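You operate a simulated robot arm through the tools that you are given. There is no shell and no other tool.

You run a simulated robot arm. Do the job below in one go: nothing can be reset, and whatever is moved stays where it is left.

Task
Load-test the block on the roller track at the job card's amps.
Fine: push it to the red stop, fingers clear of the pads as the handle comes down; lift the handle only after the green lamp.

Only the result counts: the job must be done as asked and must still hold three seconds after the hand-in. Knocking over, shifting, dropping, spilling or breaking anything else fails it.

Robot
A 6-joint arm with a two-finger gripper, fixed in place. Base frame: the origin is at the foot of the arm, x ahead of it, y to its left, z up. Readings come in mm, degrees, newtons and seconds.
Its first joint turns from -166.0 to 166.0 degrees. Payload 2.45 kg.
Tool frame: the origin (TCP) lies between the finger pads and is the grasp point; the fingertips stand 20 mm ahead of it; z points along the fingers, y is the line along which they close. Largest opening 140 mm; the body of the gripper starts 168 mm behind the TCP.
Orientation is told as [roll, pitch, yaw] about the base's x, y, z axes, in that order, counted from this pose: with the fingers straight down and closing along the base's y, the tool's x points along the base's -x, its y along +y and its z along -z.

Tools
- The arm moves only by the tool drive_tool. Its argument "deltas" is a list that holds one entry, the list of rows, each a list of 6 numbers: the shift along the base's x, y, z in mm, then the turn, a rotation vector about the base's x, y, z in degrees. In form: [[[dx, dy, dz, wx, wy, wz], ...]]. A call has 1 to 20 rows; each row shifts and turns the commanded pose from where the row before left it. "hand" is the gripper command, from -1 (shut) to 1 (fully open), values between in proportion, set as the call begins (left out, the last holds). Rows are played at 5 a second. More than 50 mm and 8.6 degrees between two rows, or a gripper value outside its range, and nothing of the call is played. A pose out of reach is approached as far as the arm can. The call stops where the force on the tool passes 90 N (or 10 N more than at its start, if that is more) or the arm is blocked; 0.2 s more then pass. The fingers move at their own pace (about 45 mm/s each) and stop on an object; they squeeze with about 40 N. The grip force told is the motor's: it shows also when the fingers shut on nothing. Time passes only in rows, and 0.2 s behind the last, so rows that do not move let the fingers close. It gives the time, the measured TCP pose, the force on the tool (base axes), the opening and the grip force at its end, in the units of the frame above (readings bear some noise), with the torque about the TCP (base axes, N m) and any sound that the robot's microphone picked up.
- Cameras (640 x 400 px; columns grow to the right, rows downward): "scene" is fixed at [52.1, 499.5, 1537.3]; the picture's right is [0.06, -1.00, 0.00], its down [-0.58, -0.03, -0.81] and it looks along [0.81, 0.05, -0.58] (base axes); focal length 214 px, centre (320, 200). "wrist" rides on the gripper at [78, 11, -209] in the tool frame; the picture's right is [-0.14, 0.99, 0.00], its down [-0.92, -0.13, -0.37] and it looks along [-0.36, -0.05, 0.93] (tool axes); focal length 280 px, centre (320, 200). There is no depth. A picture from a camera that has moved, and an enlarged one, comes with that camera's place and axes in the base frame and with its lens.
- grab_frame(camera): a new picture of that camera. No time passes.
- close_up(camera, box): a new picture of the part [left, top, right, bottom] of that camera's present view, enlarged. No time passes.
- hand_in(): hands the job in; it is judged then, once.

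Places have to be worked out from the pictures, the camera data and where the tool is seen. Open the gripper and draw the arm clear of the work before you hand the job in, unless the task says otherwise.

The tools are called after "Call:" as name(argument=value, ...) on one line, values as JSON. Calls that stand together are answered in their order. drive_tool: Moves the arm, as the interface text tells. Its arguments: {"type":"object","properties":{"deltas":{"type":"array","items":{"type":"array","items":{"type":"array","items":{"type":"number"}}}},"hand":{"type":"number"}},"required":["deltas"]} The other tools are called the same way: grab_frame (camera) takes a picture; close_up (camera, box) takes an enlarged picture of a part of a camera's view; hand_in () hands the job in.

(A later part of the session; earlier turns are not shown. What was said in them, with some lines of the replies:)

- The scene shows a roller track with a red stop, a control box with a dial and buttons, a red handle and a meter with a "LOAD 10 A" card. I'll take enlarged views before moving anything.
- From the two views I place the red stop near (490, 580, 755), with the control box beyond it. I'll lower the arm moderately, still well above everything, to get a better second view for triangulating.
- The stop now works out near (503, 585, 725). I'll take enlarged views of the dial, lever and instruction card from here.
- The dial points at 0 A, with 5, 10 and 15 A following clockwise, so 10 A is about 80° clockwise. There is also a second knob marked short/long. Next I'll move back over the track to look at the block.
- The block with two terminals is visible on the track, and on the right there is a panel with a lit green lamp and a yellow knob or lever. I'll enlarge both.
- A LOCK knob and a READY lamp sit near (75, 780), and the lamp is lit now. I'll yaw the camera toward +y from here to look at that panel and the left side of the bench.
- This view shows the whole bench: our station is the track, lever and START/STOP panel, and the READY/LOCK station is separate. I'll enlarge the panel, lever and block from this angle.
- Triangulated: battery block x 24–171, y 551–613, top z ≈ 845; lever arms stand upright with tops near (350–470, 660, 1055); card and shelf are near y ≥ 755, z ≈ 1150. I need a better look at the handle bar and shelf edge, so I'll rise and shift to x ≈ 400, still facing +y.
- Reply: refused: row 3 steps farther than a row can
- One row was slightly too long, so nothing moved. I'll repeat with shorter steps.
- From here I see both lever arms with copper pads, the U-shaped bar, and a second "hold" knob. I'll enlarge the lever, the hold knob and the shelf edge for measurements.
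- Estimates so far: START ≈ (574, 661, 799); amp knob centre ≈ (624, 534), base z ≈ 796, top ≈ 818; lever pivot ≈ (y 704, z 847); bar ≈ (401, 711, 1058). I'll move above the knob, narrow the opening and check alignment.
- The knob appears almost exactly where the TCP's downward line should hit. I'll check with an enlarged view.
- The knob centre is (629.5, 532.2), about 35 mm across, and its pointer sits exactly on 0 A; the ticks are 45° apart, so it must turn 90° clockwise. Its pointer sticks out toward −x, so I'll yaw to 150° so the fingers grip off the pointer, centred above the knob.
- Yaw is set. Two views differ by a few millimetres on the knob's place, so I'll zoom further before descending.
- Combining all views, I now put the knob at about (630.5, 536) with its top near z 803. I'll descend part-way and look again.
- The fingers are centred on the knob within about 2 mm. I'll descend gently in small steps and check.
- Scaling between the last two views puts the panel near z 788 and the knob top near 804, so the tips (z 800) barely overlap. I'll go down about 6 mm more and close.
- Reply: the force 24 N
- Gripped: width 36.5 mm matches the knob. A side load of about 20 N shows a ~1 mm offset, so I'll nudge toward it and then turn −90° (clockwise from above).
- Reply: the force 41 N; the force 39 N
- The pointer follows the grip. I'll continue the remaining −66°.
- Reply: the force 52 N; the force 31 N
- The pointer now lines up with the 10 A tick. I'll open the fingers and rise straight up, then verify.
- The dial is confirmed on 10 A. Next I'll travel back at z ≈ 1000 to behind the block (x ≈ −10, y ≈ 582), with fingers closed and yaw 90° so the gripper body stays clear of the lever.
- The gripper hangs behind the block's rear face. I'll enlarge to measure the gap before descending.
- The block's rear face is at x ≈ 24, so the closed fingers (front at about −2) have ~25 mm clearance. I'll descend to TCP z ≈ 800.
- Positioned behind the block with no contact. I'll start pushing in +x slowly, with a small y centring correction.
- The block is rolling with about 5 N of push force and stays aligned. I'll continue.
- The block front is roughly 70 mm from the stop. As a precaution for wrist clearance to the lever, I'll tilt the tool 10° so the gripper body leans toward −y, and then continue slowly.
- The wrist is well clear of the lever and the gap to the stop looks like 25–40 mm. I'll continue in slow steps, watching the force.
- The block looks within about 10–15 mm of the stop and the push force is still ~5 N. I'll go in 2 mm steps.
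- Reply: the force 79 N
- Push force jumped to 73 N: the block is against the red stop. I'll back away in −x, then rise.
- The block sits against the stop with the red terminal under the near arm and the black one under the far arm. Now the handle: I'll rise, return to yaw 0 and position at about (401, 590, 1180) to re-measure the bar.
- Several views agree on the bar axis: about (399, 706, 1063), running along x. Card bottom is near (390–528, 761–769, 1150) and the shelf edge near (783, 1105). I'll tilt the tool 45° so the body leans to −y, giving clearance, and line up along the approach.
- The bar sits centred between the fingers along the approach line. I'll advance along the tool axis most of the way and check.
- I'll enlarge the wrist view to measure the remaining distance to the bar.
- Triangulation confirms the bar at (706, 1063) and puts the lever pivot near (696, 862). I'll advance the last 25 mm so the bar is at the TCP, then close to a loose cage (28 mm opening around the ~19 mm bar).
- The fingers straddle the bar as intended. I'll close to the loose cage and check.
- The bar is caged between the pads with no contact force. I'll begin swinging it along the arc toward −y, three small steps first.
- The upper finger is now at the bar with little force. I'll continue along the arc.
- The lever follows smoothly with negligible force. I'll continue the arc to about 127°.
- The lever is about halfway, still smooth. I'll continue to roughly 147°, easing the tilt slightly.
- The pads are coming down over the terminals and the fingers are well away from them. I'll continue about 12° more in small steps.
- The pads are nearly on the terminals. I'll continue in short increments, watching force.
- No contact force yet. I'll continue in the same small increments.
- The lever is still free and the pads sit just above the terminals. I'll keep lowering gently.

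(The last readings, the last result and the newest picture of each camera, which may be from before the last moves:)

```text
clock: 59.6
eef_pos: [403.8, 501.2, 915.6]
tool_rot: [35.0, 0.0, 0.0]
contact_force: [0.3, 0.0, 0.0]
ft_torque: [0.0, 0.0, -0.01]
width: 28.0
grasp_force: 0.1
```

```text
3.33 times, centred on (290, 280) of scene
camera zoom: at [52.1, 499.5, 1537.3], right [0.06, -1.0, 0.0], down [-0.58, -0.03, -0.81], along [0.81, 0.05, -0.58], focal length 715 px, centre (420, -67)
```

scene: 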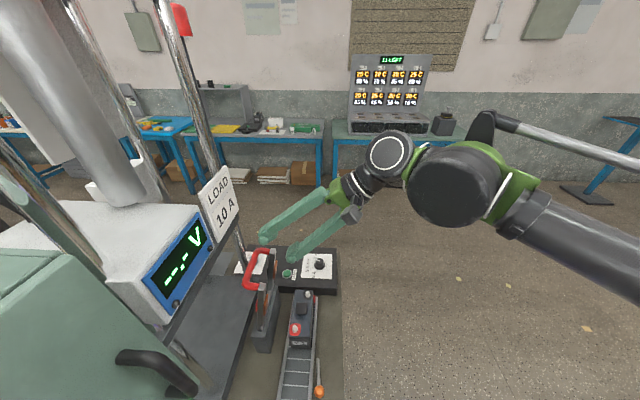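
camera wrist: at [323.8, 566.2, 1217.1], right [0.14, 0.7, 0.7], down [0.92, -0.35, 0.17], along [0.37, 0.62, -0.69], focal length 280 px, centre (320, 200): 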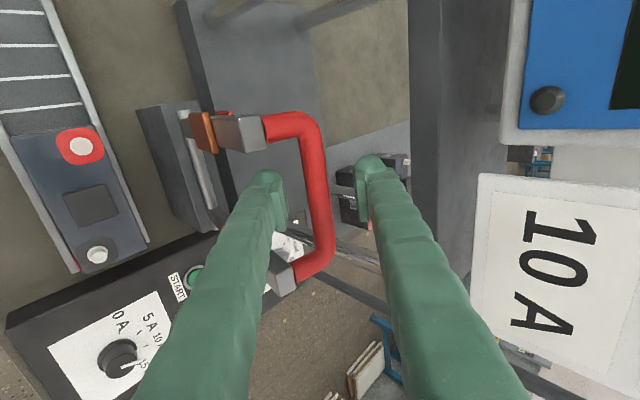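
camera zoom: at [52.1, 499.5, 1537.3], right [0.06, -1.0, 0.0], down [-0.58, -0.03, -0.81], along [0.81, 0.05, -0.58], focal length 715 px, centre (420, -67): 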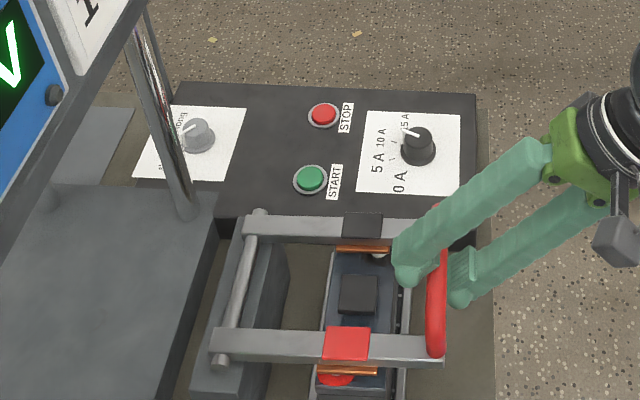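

Nearly there, with the pads closing on the posts. I'll continue with small steps.

Call:
drive_tool(deltas=[[[0, -0.5, -2.5, 0, 0, 0], [0, -0.4, -2.5, 0, 0, 0], [0, -0.4, -2.5, 0, 0, 0], [0, 0, 0, 0, 0, 0]]])

Call:
close_up(camera="scene", box=[220, 220, 360, 340])

Call:
close_up(camera="wrist", box=[220, 80, 460, 280])

```text
clock: 60.6
eef_pos: [403.6, 501.7, 908.6]
tool_rot: [35.1, 0.0, 0.1]
contact_force: [0.1, 0.5, 1.1]
ft_torque: [0.0, 0.0, 0.03]
width: 27.9
grasp_force: 0.1
```

```text
3.33 times, centred on (290, 280) of scene
camera zoom: at [52.1, 499.5, 1537.3], right [0.06, -1.0, 0.0], down [-0.58, -0.03, -0.81], along [0.81, 0.05, -0.58], focal length 715 px, centre (420, -67)
```

zoom: 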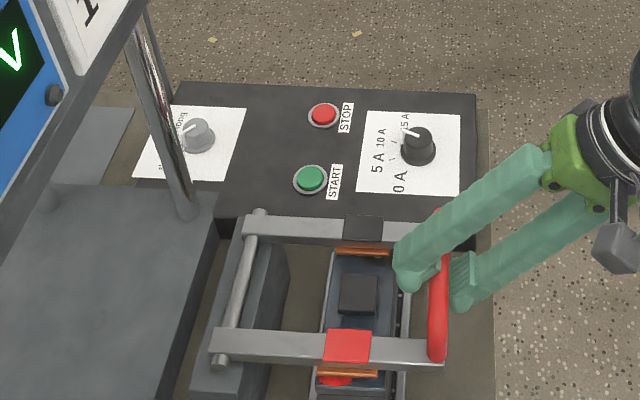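

```text
2.00 times, centred on (340, 180) of wrist
camera zoom: at [324.2, 391.3, 1083.8], right [0.14, 0.81, 0.57], down [0.92, -0.32, 0.23], along [0.37, 0.49, -0.79], focal length 561 px, centre (280, 240)
```

zoom: 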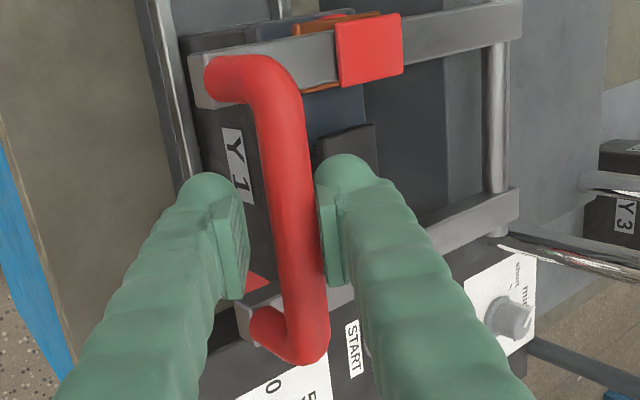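

Force is just starting to appear. I'll take two more small steps and look at the meter too.

Call:
drive_tool(deltas=[[[0, -0.3, -2, 0, 0, 0], [0, -0.3, -2, 0, 0, 0], [0, 0, 0, 0, 0, 0]]])

Call:
grab_frame(camera="scene")

Call:
close_up(camera="scene", box=[260, 270, 340, 340])

```text
clock: 61.4
eef_pos: [402.4, 501.2, 903.6]
tool_rot: [35.0, 0.0, 0.0]
contact_force: [-0.3, 2.3, 4.8]
ft_torque: [-0.03, -0.07, 0.06]
width: 30.8
grasp_force: 1.8
```

```text
taken
```

scene: 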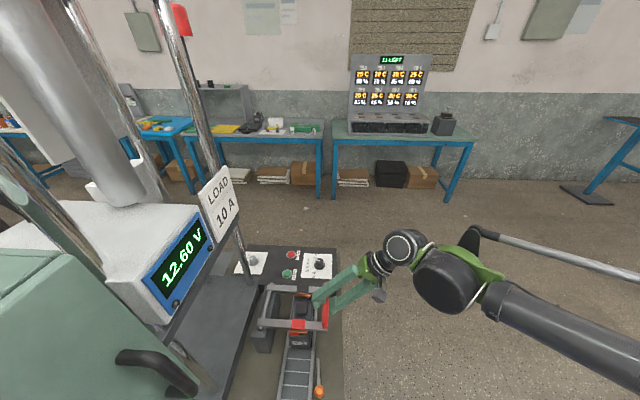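

```text
5.71 times, centred on (300, 305) of scene
camera zoom: at [52.1, 499.5, 1537.3], right [0.06, -1.0, 0.0], down [-0.58, -0.03, -0.81], along [0.81, 0.05, -0.58], focal length 1226 px, centre (434, -400)
```

zoom: 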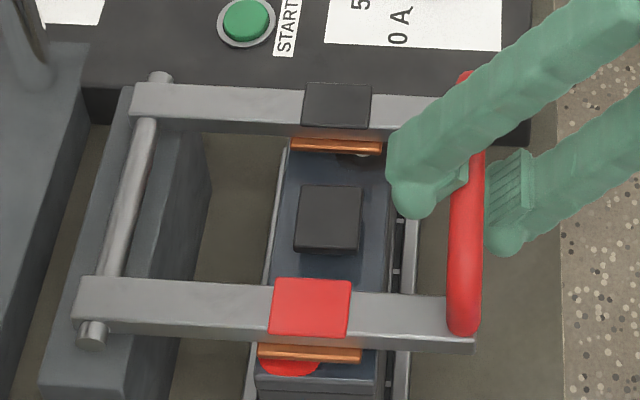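

The meter reads 12.60 V, so the pads are in contact with the terminals. I'll open the fingers, back straight out along the tool axis, and check that the handle stays down.

Call:
drive_tool(deltas=[[[0, 0, 0, 0, 0, 0], [0, 0, 0, 0, 0, 0], [0, 0, 0, 0, 0, 0]]], hand=-0.2)

Call:
grab_frame(camera="scene")

Call:
grab_frame(camera="wrist")

```text
clock: 62.2
eef_pos: [403.5, 500.8, 903.7]
tool_rot: [35.0, 0.0, 0.0]
contact_force: [0.0, 0.0, 0.0]
ft_torque: [0.03, 0.01, 0.01]
width: 56.1
grasp_force: 0.1
```

```text
taken
```

scene: 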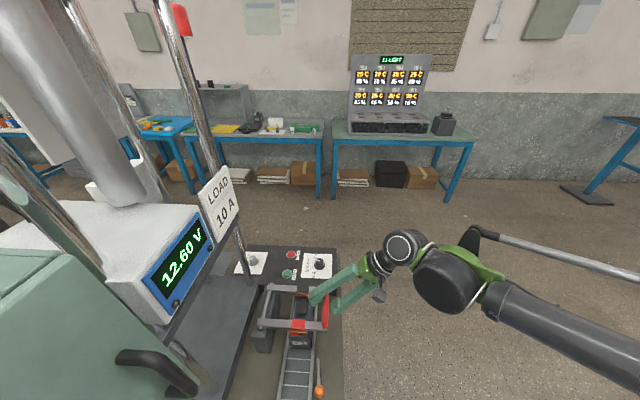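

```text
taken
camera wrist: at [324.0, 390.9, 1080.1], right [0.14, 0.81, 0.57], down [0.92, -0.32, 0.23], along [0.37, 0.49, -0.79], focal length 280 px, centre (320, 200)
```

wrist: 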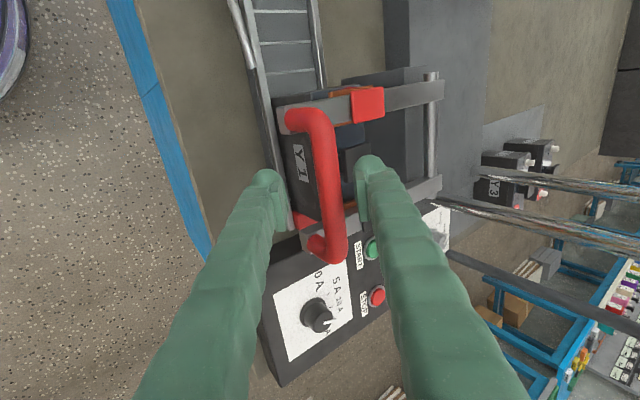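

The handle stays down on its own and the meter holds 12.60 V. I'll back out, reduce the tilt to 12°, close the fingers and move above START (≈ 578, 663).

Call:
drive_tool(deltas=[[[0, -11.5, 16.4, 0, 0, 0], [0, -17, 24.6, 0, 0, 0], [0, -17, 24.6, 0, 0, 0], [0, -12, 17, 0, 0, 0], [0, 0, 20, -7.5, 0, 0], [20, 20, 15, -7.5, 0, 0], [30, 30, 0, -8, 0, 0], [30, 30, 0, 0, 0, 0], [30, 35, 0, 0, 0, 0], [30, 35, 0, 0, 0, 0], [30, 35, 0, 0, 0, 0], [5, 35, 0, 0, 0, 0], [0, 0, 0, 0, 0, 0]]], hand=-0.2)

Call:
grab_frame(camera="wrist")

Call:
grab_frame(camera="scene")

```text
clock: 65.0
eef_pos: [578.8, 661.9, 1019.3]
tool_rot: [11.9, 0.0, 0.0]
contact_force: [0.8, -0.2, 0.0]
ft_torque: [0.0, 0.0, -0.01]
width: 56.0
grasp_force: 0.1
```

```text
taken
camera wrist: at [500.2, 630.1, 1225.2], right [0.14, 0.97, 0.21], down [0.92, -0.2, 0.33], along [0.36, 0.14, -0.92], focal length 280 px, centre (320, 200)
```

wrist: 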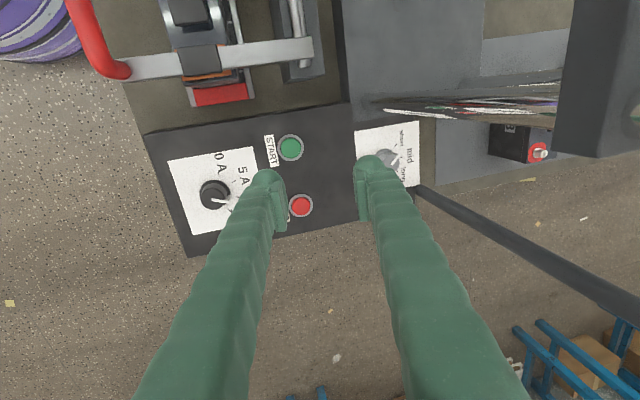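

```text
taken
```

scene: 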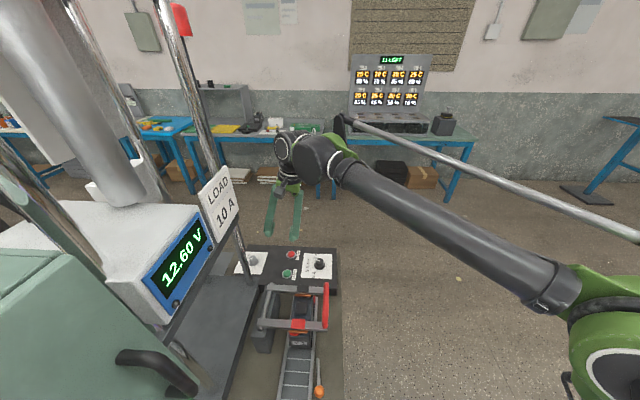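

From the wrist and scene views I place START at about (579, 665). I'll close the fingers and descend to just above it.

Call:
drive_tool(deltas=[[[0, 2, -30, 0, 0, 0], [0, 2, -40, 0, 0, 0], [0, 1, -40, 0, 0, 0], [0, 0, -40, 0, 0, 0], [0, 0, -20, 0, 0, 0], [0, 0, 0, 0, 0, 0]]], hand=-1)

Call:
grab_frame(camera="wrist")

Call:
close_up(camera="scene", box=[230, 210, 350, 310])

```text
clock: 66.4
eef_pos: [579.2, 669.5, 851.2]
tool_rot: [11.9, 0.1, 0.0]
contact_force: [0.7, -0.1, 0.0]
ft_torque: [0.0, 0.01, 0.0]
width: 0.0
grasp_force: 29.0
```

```text
taken
camera wrist: at [500.6, 637.6, 1056.9], right [0.14, 0.97, 0.21], down [0.92, -0.2, 0.33], along [0.36, 0.14, -0.92], focal length 280 px, centre (320, 200)
```

wrist: 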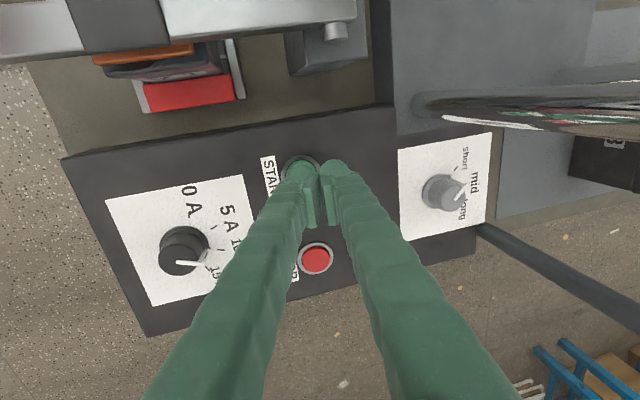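

```text
4.00 times, centred on (290, 260) of scene
camera zoom: at [52.1, 499.5, 1537.3], right [0.06, -1.0, 0.0], down [-0.58, -0.03, -0.81], along [0.81, 0.05, -0.58], focal length 858 px, centre (440, -40)
```

zoom: 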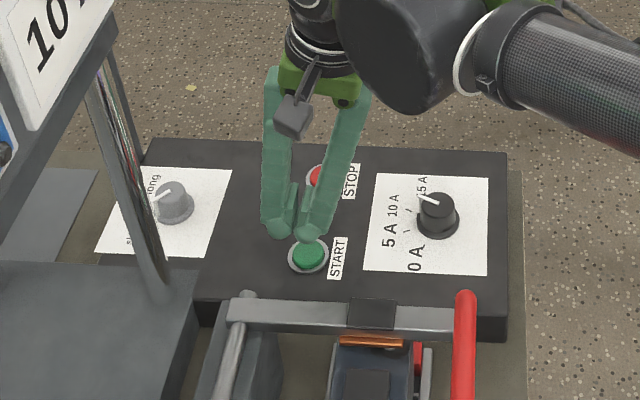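

The tips need to shift slightly: START appears at x ≈ 573, y ≈ 664. I'll shift, then descend in small steps until contact.

Call:
drive_tool(deltas=[[[-5, -4, 0, 0, 0, 0], [0, 0, -10, 0, 0, 0], [0, 0, -10, 0, 0, 0], [0, 0, -5, 0, 0, 0], [0, 0, 0, 0, 0, 0]]])

Call:
close_up(camera="scene", box=[260, 240, 330, 300])

Call:
close_up(camera="wrist", box=[240, 120, 400, 280])

```text
clock: 67.6
eef_pos: [572.7, 664.8, 825.2]
tool_rot: [12.0, 0.0, 0.1]
contact_force: [0.7, -0.4, -0.1]
ft_torque: [-0.04, 0.01, -0.01]
width: 0.1
grasp_force: 29.8
```

```text
6.67 times, centred on (295, 270) of scene
camera zoom: at [52.1, 499.5, 1537.3], right [0.06, -1.0, 0.0], down [-0.58, -0.03, -0.81], along [0.81, 0.05, -0.58], focal length 1430 px, centre (487, -267)
```

zoom: 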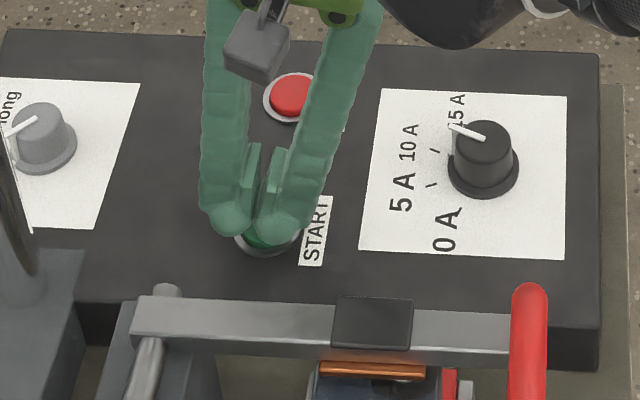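

```text
2.50 times, centred on (320, 200) of wrist
camera zoom: at [494.0, 632.4, 1030.7], right [0.14, 0.97, 0.21], down [0.92, -0.2, 0.33], along [0.36, 0.14, -0.92], focal length 701 px, centre (320, 200)
```

zoom: 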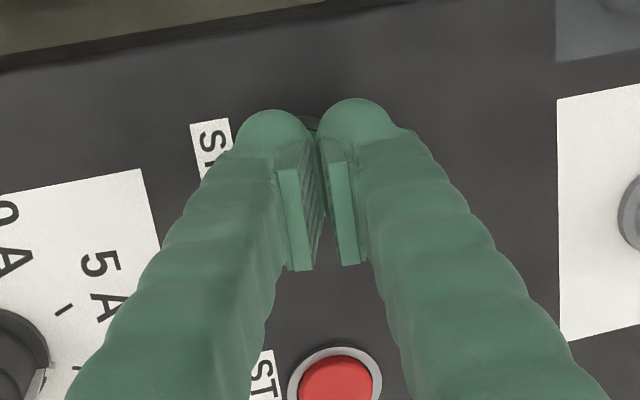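

By relative projection the tip lands within a couple of mm of START in x and about 5 mm high in y. I'll shift −4 mm in y and descend slowly until contact.

Call:
drive_tool(deltas=[[[0, -4, -2, 0, 0, 0], [0, 0, -3, 0, 0, 0], [0, 0, -3, 0, 0, 0], [0, 0, -2, 0, 0, 0], [0, 0, 0, 0, 0, 0]]])

Call:
close_up(camera="scene", box=[260, 240, 330, 300])

```text
clock: 68.8
eef_pos: [572.8, 660.2, 816.0]
tool_rot: [12.1, 0.0, -0.1]
contact_force: [0.0, 0.4, -0.8]
ft_torque: [-0.01, 0.0, 0.0]
width: 0.0
grasp_force: 29.6
```

```text
6.67 times, centred on (295, 270) of scene
camera zoom: at [52.1, 499.5, 1537.3], right [0.06, -1.0, 0.0], down [-0.58, -0.03, -0.81], along [0.81, 0.05, -0.58], focal length 1430 px, centre (487, -267)
```

zoom: 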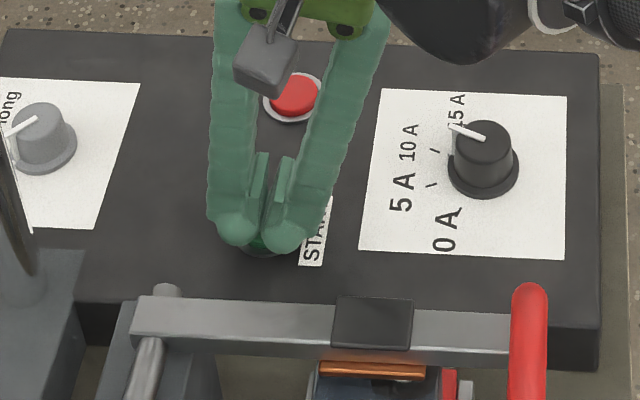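

No contact yet. I'll continue down 1.5 mm at a time.

Call:
drive_tool(deltas=[[[0, 0, -1.5, 0, 0, 0], [0, 0, -1.5, 0, 0, 0], [0, 0, -1.5, 0, 0, 0], [0, 0, -1.5, 0, 0, 0]]])

Call:
grab_frame(camera="scene")

```text
clock: 69.8
eef_pos: [572.2, 659.7, 810.4]
tool_rot: [12.0, 0.0, 0.0]
contact_force: [-0.2, 0.5, 0.4]
ft_torque: [0.01, 0.04, -0.03]
width: 0.0
grasp_force: 29.6
```

```text
taken
```

scene: 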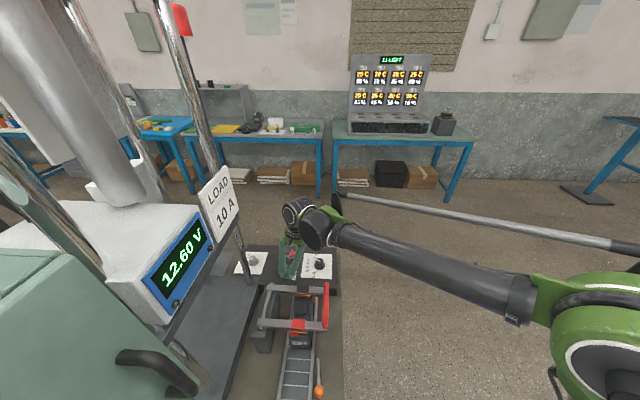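

Tips are at z ≈ 791 and on START's line of sight, still without contact. I'll continue down with a slight +x compensation.

Call:
drive_tool(deltas=[[[1, 0, -1.5, 0, 0, 0], [1, 0, -1.5, 0, 0, 0], [1, 0, -1.5, 0, 0, 0]]])

Call:
close_up(camera="scene", box=[140, 220, 320, 320])

```text
clock: 70.6
eef_pos: [576.0, 661.2, 806.3]
tool_rot: [12.0, 0.0, -0.1]
contact_force: [-1.0, -0.3, 1.8]
ft_torque: [-0.06, 0.02, 0.01]
width: 0.0
grasp_force: 29.6
heard: click
```

```text
3.56 times, centred on (230, 270) of scene
camera zoom: at [52.1, 499.5, 1537.3], right [0.06, -1.0, 0.0], down [-0.58, -0.03, -0.81], along [0.81, 0.05, -0.58], focal length 763 px, centre (640, -49)
```

zoom: 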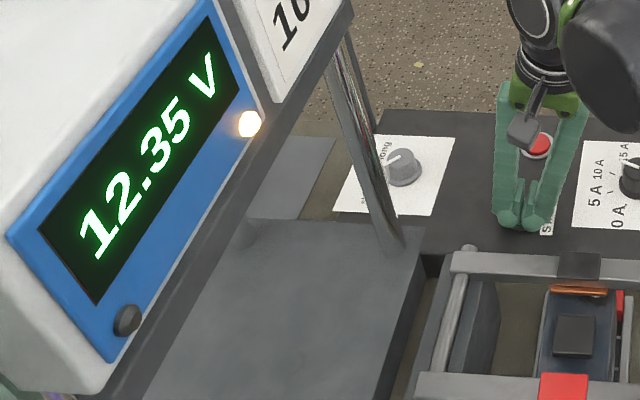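

There was a click, the voltage dropped to 12.35 V and one meter lamp lit amber, so the test is running. I'll lift off the button straight up and wait for the green lamp.

Call:
drive_tool(deltas=[[[0, 0, 10, 0, 0, 0], [0, 0, 30, 0, 0, 0], [0, 0, 40, 0, 0, 0], [0, 0, 40, 0, 0, 0], [0, 0, 40, 0, 0, 0], [0, 0, 0, 0, 0, 0]]])

Call:
close_up(camera="scene", box=[140, 200, 340, 340])

```text
clock: 72.0
eef_pos: [575.3, 660.2, 965.3]
tool_rot: [11.9, -0.1, -0.1]
contact_force: [-0.1, 0.0, 0.5]
ft_torque: [-0.03, 0.0, 0.03]
width: 0.0
grasp_force: 29.3
```

```text
2.86 times, centred on (240, 270) of scene
camera zoom: at [52.1, 499.5, 1537.3], right [0.06, -1.0, 0.0], down [-0.58, -0.03, -0.81], along [0.81, 0.05, -0.58], focal length 613 px, centre (549, 0)
```

zoom: 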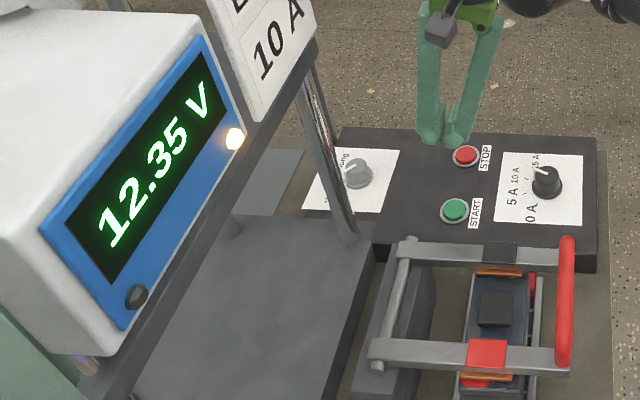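

The amber lamp is on and the test is still running. Meanwhile I'll retrace back to the standoff in front of the handle without touching it.

Call:
drive_tool(deltas=[[[0, 0, 30, 0, 0, 0], [-5, -35, 27, 0, 0, 0], [-30, -35, 0, 0, 0, 0], [-30, -35, 0, 0, 0, 0], [-30, -35, 0, 0, 0, 0], [-30, -30, 0, 0, 0, 0], [-30, -30, 0, 8, 0, 0], [-17, -17, 0, 7.5, 0, 0], [0, 0, 0, 7.5, 0, 0], [0, 0, 0, 0, 0, 0]]], hand=-0.2)

Call:
grab_frame(camera="scene")

Call:
grab_frame(camera="wrist")

```text
clock: 74.2
eef_pos: [401.6, 444.9, 1022.3]
tool_rot: [35.1, 0.0, 0.0]
contact_force: [-0.3, 0.5, 0.3]
ft_torque: [-0.05, 0.01, -0.01]
width: 56.0
grasp_force: 0.1
```

```text
taken
```

scene: 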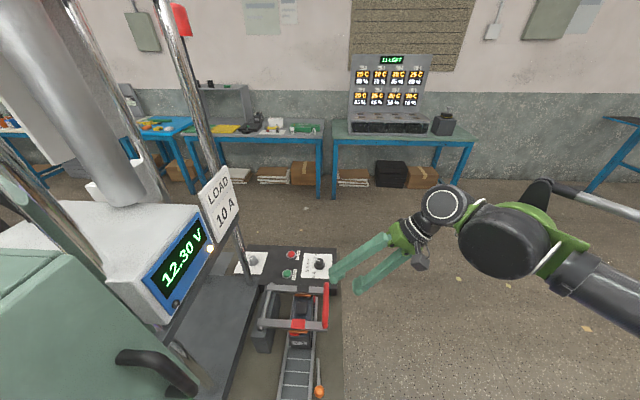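

```text
taken
camera wrist: at [323.4, 334.4, 1199.0], right [0.14, 0.81, 0.57], down [0.92, -0.32, 0.23], along [0.37, 0.49, -0.79], focal length 280 px, centre (320, 200)
```

wrist: 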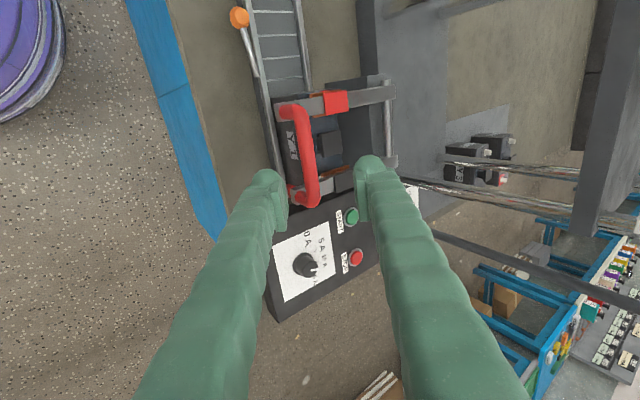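

12.30 V with the amber lamp still on. I'll wait in place a few seconds and look again.

Call:
drive_tool(deltas=[[[0, 0, 0, 0, 0, 0], [0, 0, 0, 0, 0, 0], [0, 0, 0, 0, 0, 0], [0, 0, 0, 0, 0, 0], [0, 0, 0, 0, 0, 0], [0, 0, 0, 0, 0, 0], [0, 0, 0, 0, 0, 0], [0, 0, 0, 0, 0, 0], [0, 0, 0, 0, 0, 0], [0, 0, 0, 0, 0, 0]]])

Call:
close_up(camera="scene", box=[140, 200, 340, 340])

```text
clock: 76.4
eef_pos: [402.0, 444.0, 1021.6]
tool_rot: [35.0, 0.0, 0.0]
contact_force: [-0.1, -0.6, -0.9]
ft_torque: [-0.01, -0.03, 0.0]
width: 56.0
grasp_force: 0.1
```

```text
2.86 times, centred on (240, 270) of scene
camera zoom: at [52.1, 499.5, 1537.3], right [0.06, -1.0, 0.0], down [-0.58, -0.03, -0.81], along [0.81, 0.05, -0.58], focal length 613 px, centre (549, 0)
```

zoom: 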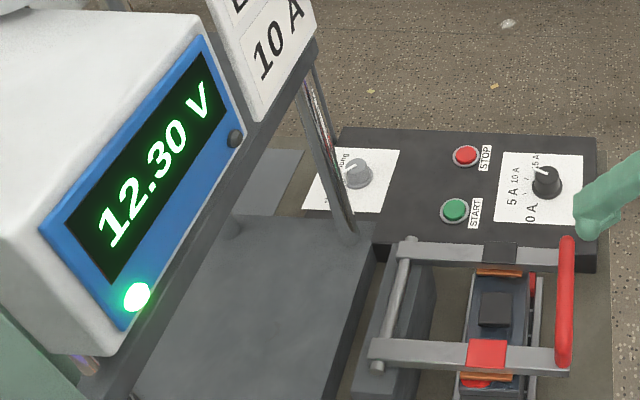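

The green lamp is lit, so the test is done. I'll come back onto the approach line and re-cage the bar.

Call:
drive_tool(deltas=[[[0, 0, -18, 0, 0, 0], [0, 0, -18, 0, 0, 0], [0, 14.4, -20.5, 0, 0, 0], [0, 14.4, -20.5, 0, 0, 0], [0, 11.5, -16.4, 0, 0, 0], [0, 0, 0, 0, 0, 0]]])

Call:
grab_frame(camera="wrist")

Call:
close_up(camera="scene", box=[220, 220, 360, 340])

```text
clock: 77.8
eef_pos: [402.6, 483.7, 929.6]
tool_rot: [35.0, 0.0, 0.0]
contact_force: [-0.4, -0.6, -0.4]
ft_torque: [0.0, -0.02, 0.0]
width: 55.9
grasp_force: 0.1
```

```text
taken
camera wrist: at [324.5, 373.6, 1105.6], right [0.14, 0.81, 0.57], down [0.92, -0.32, 0.23], along [0.37, 0.49, -0.79], focal length 280 px, centre (320, 200)
```

wrist: 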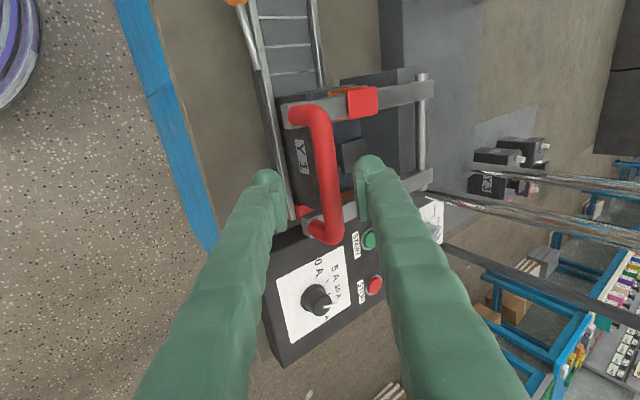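

```text
3.33 times, centred on (290, 280) of scene
camera zoom: at [52.1, 499.5, 1537.3], right [0.06, -1.0, 0.0], down [-0.58, -0.03, -0.81], along [0.81, 0.05, -0.58], focal length 715 px, centre (420, -67)
```

zoom: 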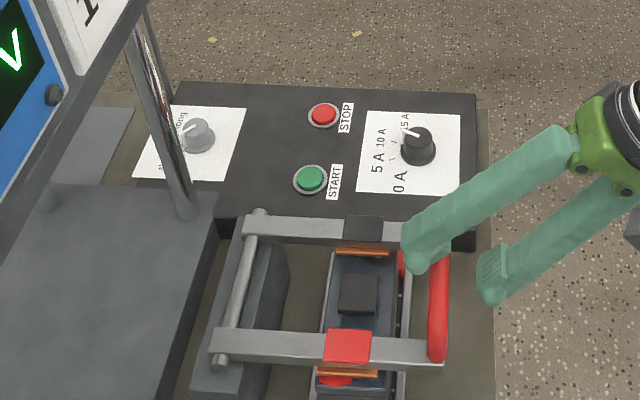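

The bar lies between the fingers again. I'll advance the last 30 mm and close to the cage.

Call:
drive_tool(deltas=[[[0, 6, -9, 0, 0, 0], [0, 6, -9, 0, 0, 0], [0, 5, -7, 0, 0, 0], [0, 0, 0, 0, 0, 0]]])

Call:
drive_tool(deltas=[[[0, 0, 0, 0, 0, 0], [0, 0, 0, 0, 0, 0], [0, 0, 0, 0, 0, 0]]], hand=-0.6)

Call:
close_up(camera="wrist", box=[220, 80, 460, 280])

Call:
close_up(camera="scene", box=[140, 200, 340, 340])

```text
clock: 78.8
eef_pos: [402.8, 500.5, 904.8]
tool_rot: [35.0, 0.0, -0.1]
contact_force: [0.7, 0.8, -1.2]
ft_torque: [0.01, 0.0, -0.01]
width: 56.1
grasp_force: 0.0
```

```text
clock: 79.6
eef_pos: [404.3, 500.1, 904.1]
tool_rot: [35.0, 0.0, -0.1]
contact_force: [0.8, 4.1, 1.9]
ft_torque: [-0.01, -0.02, 0.06]
width: 30.6
grasp_force: 2.3
```

```text
2.00 times, centred on (340, 180) of wrist
camera zoom: at [324.8, 390.6, 1080.7], right [0.14, 0.81, 0.57], down [0.92, -0.32, 0.23], along [0.37, 0.49, -0.79], focal length 561 px, centre (280, 240)
```

zoom: 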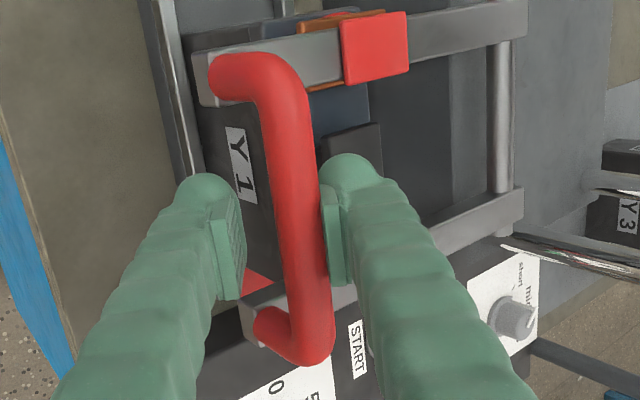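

```text
2.86 times, centred on (240, 270) of scene
camera zoom: at [52.1, 499.5, 1537.3], right [0.06, -1.0, 0.0], down [-0.58, -0.03, -0.81], along [0.81, 0.05, -0.58], focal length 613 px, centre (549, 0)
```

zoom: 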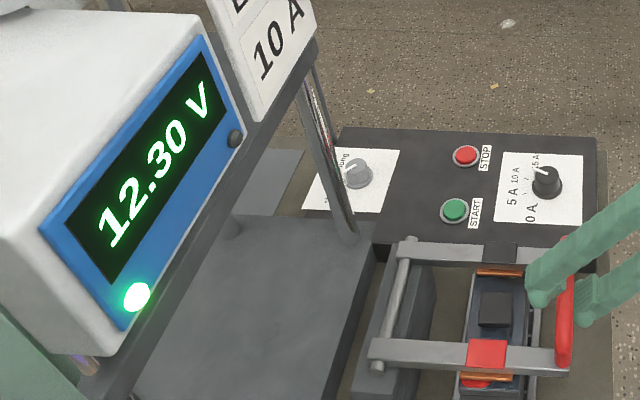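

The green lamp is on and the bar is caged. I'll lift along the reverse arc in small steps.

Call:
drive_tool(deltas=[[[0, 0.8, 4.5, 0, 0, 0], [0, 0.8, 4.5, 0, 0, 0], [0, 2, 6.7, 0, 0, 0], [0, 2, 6.7, 0, 0, 0], [0, 2.5, 6.6, 0, 0, 0], [0, 2.5, 6.6, 0, 0, 0], [0, 2.9, 6.4, 0, 0, 0], [0, 2.9, 6.3, 0, 0, 0], [0, 0, 0, 0, 0, 0]]])

Call:
close_up(camera="wrist", box=[220, 80, 460, 280])

Call:
close_up(camera="scene", box=[140, 200, 340, 340])

```text
clock: 81.6
eef_pos: [402.6, 516.3, 952.3]
tool_rot: [35.1, 0.0, 0.0]
contact_force: [-0.1, -1.6, -0.2]
ft_torque: [-0.07, -0.02, -0.01]
width: 28.9
grasp_force: 0.5
```

```text
2.00 times, centred on (340, 180) of wrist
camera zoom: at [324.4, 407.0, 1129.2], right [0.14, 0.81, 0.57], down [0.92, -0.32, 0.23], along [0.37, 0.49, -0.79], focal length 561 px, centre (280, 240)
```

zoom: 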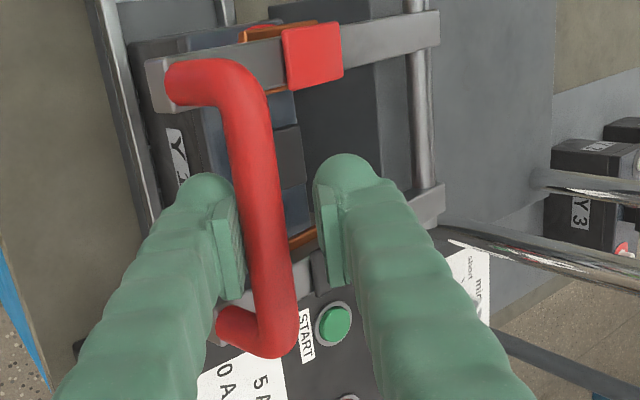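

```text
2.86 times, centred on (240, 270) of scene
camera zoom: at [52.1, 499.5, 1537.3], right [0.06, -1.0, 0.0], down [-0.58, -0.03, -0.81], along [0.81, 0.05, -0.58], focal length 613 px, centre (549, 0)
```

zoom: 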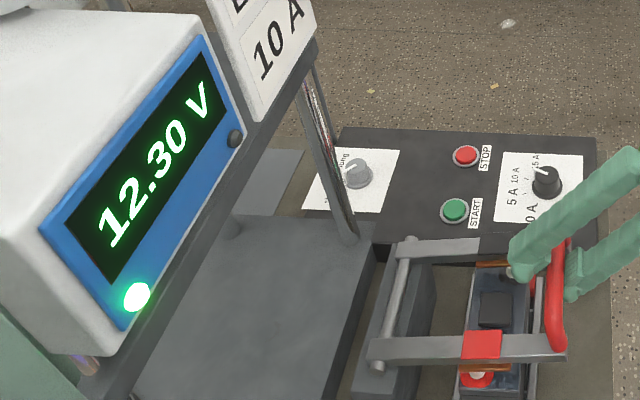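

The lever is lifting and the block stays put. I'll continue up, easing the tilt back toward 45°.

Call:
drive_tool(deltas=[[[0, 3.4, 6.2, 0, 0, 0], [0, 3.4, 6.1, 1, 0, 0], [0, 3.8, 5.9, 1, 0, 0], [0, 3.8, 5.9, 1, 0, 0], [0, 4.1, 5.7, 1, 0, 0], [0, 4.2, 5.6, 1, 0, 0], [0, 4.6, 5.3, 1, 0, 0], [0, 4.6, 5.3, 1, 0, 0], [0, 4.9, 5, 1, 0, 0], [0, 5, 5, 1, 0, 0], [0, 5.2, 4.6, 1, 0, 0], [0, 5.3, 4.6, 0, 0, 0], [0, 5.5, 4.3, 0, 0, 0], [0, 5.6, 4.2, 0, 0, 0], [0, 5.9, 3.9, 0, 0, 0], [0, 5.9, 3.8, 0, 0, 0]]])

Call:
close_up(camera="wrist", box=[220, 80, 460, 280])

Call:
close_up(camera="scene", box=[140, 200, 340, 340])

```text
clock: 85.0
eef_pos: [404.8, 591.7, 1033.6]
tool_rot: [45.0, 0.0, 0.0]
contact_force: [0.3, -0.6, -1.3]
ft_torque: [0.02, -0.02, 0.0]
width: 28.8
grasp_force: 0.4
```

```text
2.00 times, centred on (340, 180) of wrist
camera zoom: at [325.8, 453.2, 1187.7], right [0.14, 0.7, 0.7], down [0.92, -0.35, 0.17], along [0.37, 0.62, -0.69], focal length 561 px, centre (280, 240)
```

zoom: 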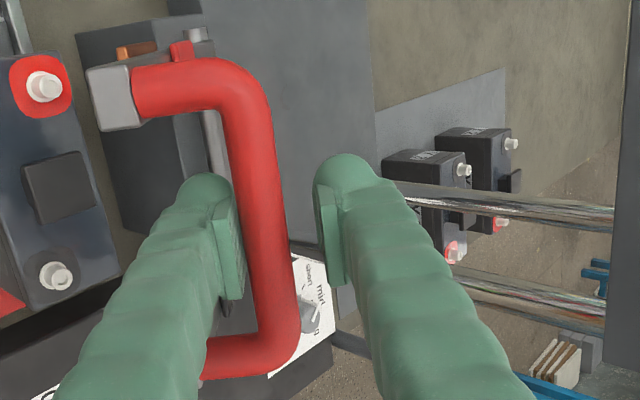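

```text
2.86 times, centred on (240, 270) of scene
camera zoom: at [52.1, 499.5, 1537.3], right [0.06, -1.0, 0.0], down [-0.58, -0.03, -0.81], along [0.81, 0.05, -0.58], focal length 613 px, centre (549, 0)
```

zoom: 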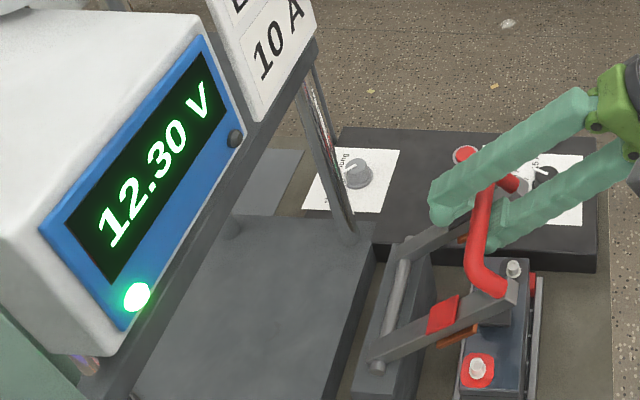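

Still smooth. I'll continue to the raised position.

Call:
drive_tool(deltas=[[[0, 6, 3.5, 0, 0, 0], [0, 6.1, 3.5, 0, 0, 0], [0, 6.3, 3, 0, 0, 0], [0, 6.4, 3, 0, 0, 0], [0, 6.5, 2.6, 0, 0, 0], [0, 6.6, 2.5, 0, 0, 0], [0, 6.7, 2.1, 0, 0, 0], [0, 6.7, 2.1, 0, 0, 0], [0, 6.8, 1.6, 0, 0, 0], [0, 6.8, 1.6, 0, 0, 0], [0, 6.9, 1.2, 0, 0, 0], [0, 7, 1.1, 0, 0, 0], [0, 6.9, 0.7, 0, 0, 0], [0, 7, 0.6, 0, 0, 0], [0, 0, 0, 0, 0, 0]]])

Call:
close_up(camera="wrist", box=[220, 80, 460, 280])

Call:
close_up(camera="scene", box=[140, 200, 340, 340])

```text
clock: 88.2
eef_pos: [402.4, 685.7, 1063.2]
tool_rot: [44.9, 0.0, 0.0]
contact_force: [0.0, -0.2, -0.6]
ft_torque: [0.05, -0.01, 0.05]
width: 28.6
grasp_force: 0.5
```

```text
2.00 times, centred on (340, 180) of wrist
camera zoom: at [324.7, 546.2, 1217.7], right [0.14, 0.7, 0.7], down [0.92, -0.35, 0.17], along [0.37, 0.62, -0.69], focal length 561 px, centre (280, 240)
```

zoom: 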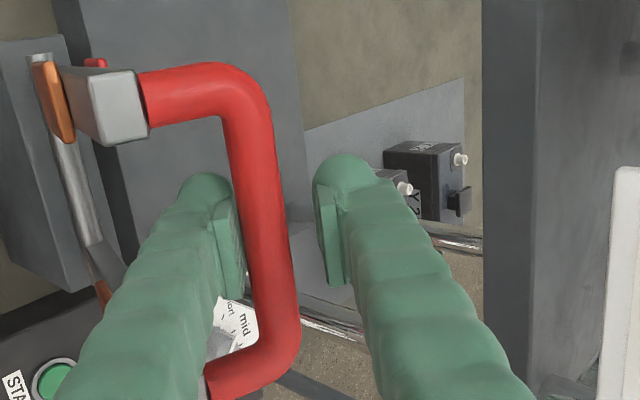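

```text
2.86 times, centred on (240, 270) of scene
camera zoom: at [52.1, 499.5, 1537.3], right [0.06, -1.0, 0.0], down [-0.58, -0.03, -0.81], along [0.81, 0.05, -0.58], focal length 613 px, centre (549, 0)
```

zoom: 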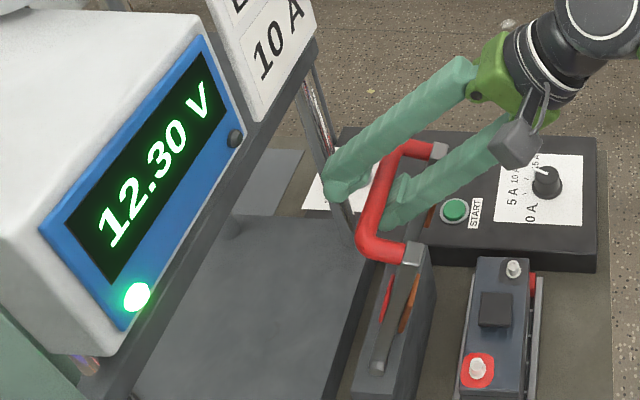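

Nearly at the original upright position. I'll finish the last ~25 mm in small steps.

Call:
drive_tool(deltas=[[[0, 6, 0.3, 0, 0, 0], [0, 6, 0, 0, 0, 0], [0, 5, 0, 0, 0, 0], [0, 4, -0.2, 0, 0, 0], [0, 3, -0.2, 0, 0, 0], [0, 0, 0, 0, 0, 0]]])

Call:
close_up(camera="wrist", box=[220, 80, 460, 280])

Call:
close_up(camera="scene", box=[240, 240, 360, 340])

```text
clock: 89.6
eef_pos: [403.5, 710.5, 1064.7]
tool_rot: [45.0, -0.1, 0.0]
contact_force: [0.7, 0.8, -1.4]
ft_torque: [0.02, -0.03, 0.05]
width: 28.4
grasp_force: 0.5
```

```text
2.00 times, centred on (340, 180) of wrist
camera zoom: at [324.9, 570.2, 1218.0], right [0.14, 0.7, 0.7], down [0.92, -0.35, 0.17], along [0.37, 0.62, -0.69], focal length 561 px, centre (280, 240)
```

zoom: 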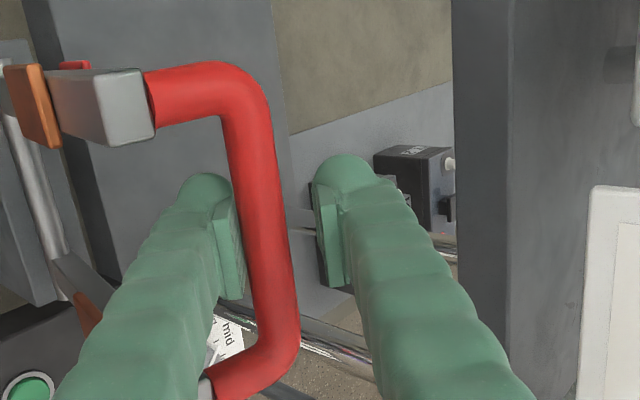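

```text
4.00 times, centred on (300, 290) of scene
camera zoom: at [52.1, 499.5, 1537.3], right [0.06, -1.0, 0.0], down [-0.58, -0.03, -0.81], along [0.81, 0.05, -0.58], focal length 858 px, centre (400, -160)
```

zoom: 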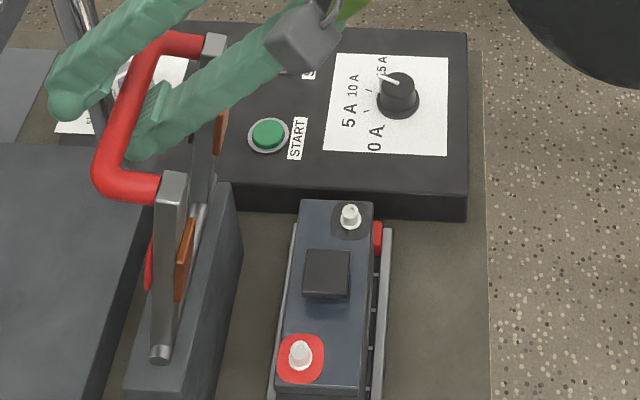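

The lever is within about 3 mm of its original pose. I'll nudge 3 mm more, then open the fingers and check it stays.

Call:
drive_tool(deltas=[[[0, 3, 0, 0, 0, 0], [0, 0, 0, 0, 0, 0]]])

Call:
drive_tool(deltas=[[[0, 0, 0, 0, 0, 0], [0, 0, 0, 0, 0, 0], [0, 0, 0, 0, 0, 0]]], hand=-0.25)

Call:
close_up(camera="scene", box=[200, 200, 360, 340])

Call:
close_up(camera="wrist", box=[220, 80, 460, 280])

```text
clock: 90.2
eef_pos: [405.1, 711.6, 1063.0]
tool_rot: [45.0, -0.1, 0.0]
contact_force: [0.1, -3.1, -1.5]
ft_torque: [-0.02, -0.06, 0.01]
width: 29.5
grasp_force: 1.0
```

```text
clock: 91.0
eef_pos: [403.8, 712.8, 1064.1]
tool_rot: [44.9, 0.0, 0.0]
contact_force: [-0.5, -0.5, -0.3]
ft_torque: [-0.03, -0.01, 0.01]
width: 52.5
grasp_force: 0.1
```

```text
2.86 times, centred on (280, 270) of scene
camera zoom: at [52.1, 499.5, 1537.3], right [0.06, -1.0, 0.0], down [-0.58, -0.03, -0.81], along [0.81, 0.05, -0.58], focal length 613 px, centre (434, 0)
```

zoom: 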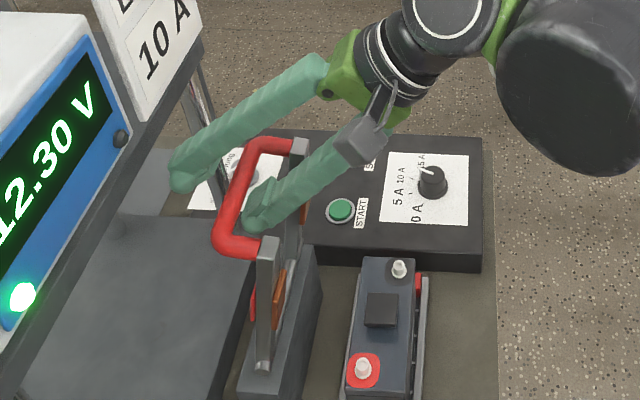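

```text
2.00 times, centred on (340, 180) of wrist
camera zoom: at [325.4, 573.0, 1218.0], right [0.14, 0.7, 0.7], down [0.92, -0.35, 0.17], along [0.37, 0.62, -0.69], focal length 561 px, centre (280, 240)
```

zoom: 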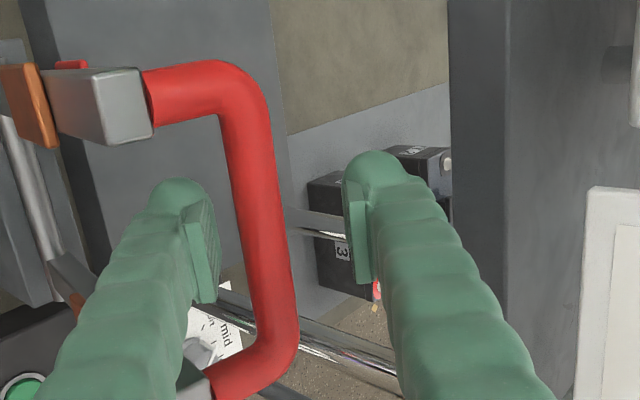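

The handle stays up, fingers are open around the bar, and the green lamp is still lit. I'll back out along the tool axis and draw the arm clear.

Call:
drive_tool(deltas=[[[0, -10, 10, 0, 0, 0], [0, -15, 15, 0, 0, 0], [0, -20, 20, 0, 0, 0], [0, -25, 25, 0, 0, 0], [0, -25, 25, 0, 0, 0], [0, -20, 20, 0, 0, 0], [-20, -20, 10, -7.5, 0, 0], [-20, -20, 10, -7.5, 0, 0], [-20, -20, 10, -7.5, 0, 0], [-20, -20, 10, -7.5, 0, 0], [-20, -10, 0, -7.5, 0, 0], [-20, -10, 0, -7.5, 0, 0], [0, 0, 0, 0, 0, 0]]])

Call:
grab_frame(camera="scene")

Call:
grab_frame(camera="wrist")

Call:
close_up(camera="scene", box=[140, 200, 340, 340])

```text
clock: 93.8
eef_pos: [281.9, 498.2, 1218.7]
tool_rot: [-0.1, 0.0, 0.0]
contact_force: [0.4, 1.2, -0.7]
ft_torque: [0.01, -0.01, -0.02]
width: 52.8
grasp_force: 0.0
```

```text
taken
```

scene: 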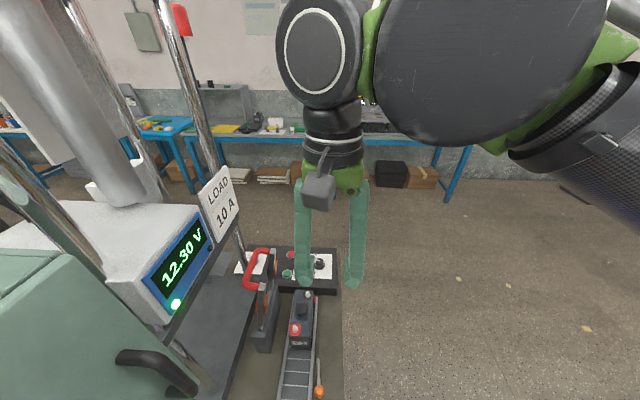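

```text
taken
camera wrist: at [204.1, 509.8, 1426.7], right [0.14, 0.99, 0.0], down [0.92, -0.13, 0.37], along [0.37, -0.05, -0.93], focal length 280 px, centre (320, 200)
```

wrist: 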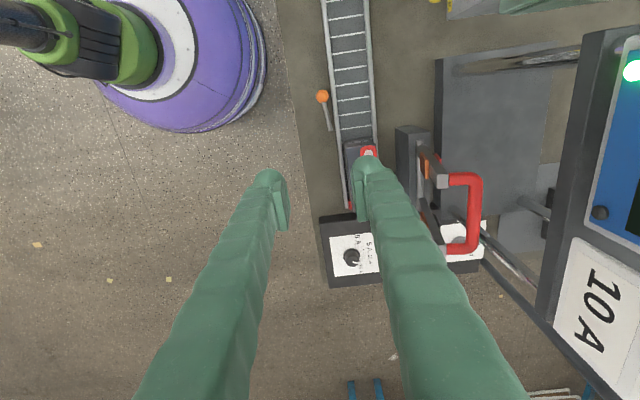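

```text
2.86 times, centred on (240, 270) of scene
camera zoom: at [52.1, 499.5, 1537.3], right [0.06, -1.0, 0.0], down [-0.58, -0.03, -0.81], along [0.81, 0.05, -0.58], focal length 613 px, centre (549, 0)
```

zoom: 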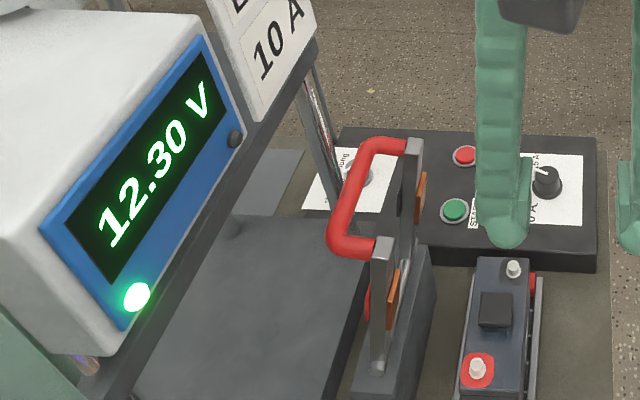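

The green lamp is lit with 12.30 V held, the handle is up and the block is at the stop; nothing else has moved. I'll open the gripper fully while clear of the work, then hand in.

Call:
drive_tool(deltas=[[[0, -10, 20, 0, 0, 0], [0, -10, 20, 0, 0, 0], [0, 0, 0, 0, 0, 0], [0, 0, 0, 0, 0, 0], [0, 0, 0, 0, 0, 0]]], hand=1)

Call:
close_up(camera="scene", box=[140, 200, 340, 340])

```text
clock: 95.0
eef_pos: [282.9, 478.1, 1258.9]
tool_rot: [0.0, 0.0, 0.0]
contact_force: [0.8, 0.3, 1.5]
ft_torque: [0.01, 0.0, 0.0]
width: 140.3
grasp_force: 0.0
```

```text
2.86 times, centred on (240, 270) of scene
camera zoom: at [52.1, 499.5, 1537.3], right [0.06, -1.0, 0.0], down [-0.58, -0.03, -0.81], along [0.81, 0.05, -0.58], focal length 613 px, centre (549, 0)
```

zoom: 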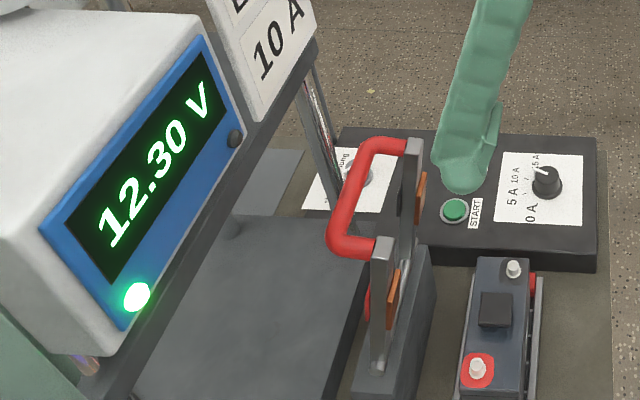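

Everything is steady: dial on 10 A, block at the stop, green lamp lit, handle lifted, gripper open and clear. I'm handing the job in.

Call:
hand_in()

```text
The job is handed in.
```

I load-tested the block at 10 A, the amps on the job card, and handed the job in. I don't have the judge's result.

- **Dial:** I turned it from 0 A to 10 A and checked the pointer against the 10 A mark.
- **Block:** I pushed it along the track until the push force jumped to about 73 N, which put it against the red stop.
- **Handle down:** I lowered it with the fingers on the handle bar, well away from the pads. The meter then read 12.60 V, so the pads were on the terminals.
- **Test:** START clicked, the amber lamp came on and the voltage dropped to 12.35 V. It then settled at 12.30 V and the green lamp lit.
- **Handle up:** I lifted it only after the green lamp, back to its original upright position, and it stayed there when released.

In the last picture the lamp was still green and the meter held 12.30 V. The gripper was fully open and clear of the work. I left the short/mid/long hold knob and the neighbouring stations alone, and nothing else looked moved.
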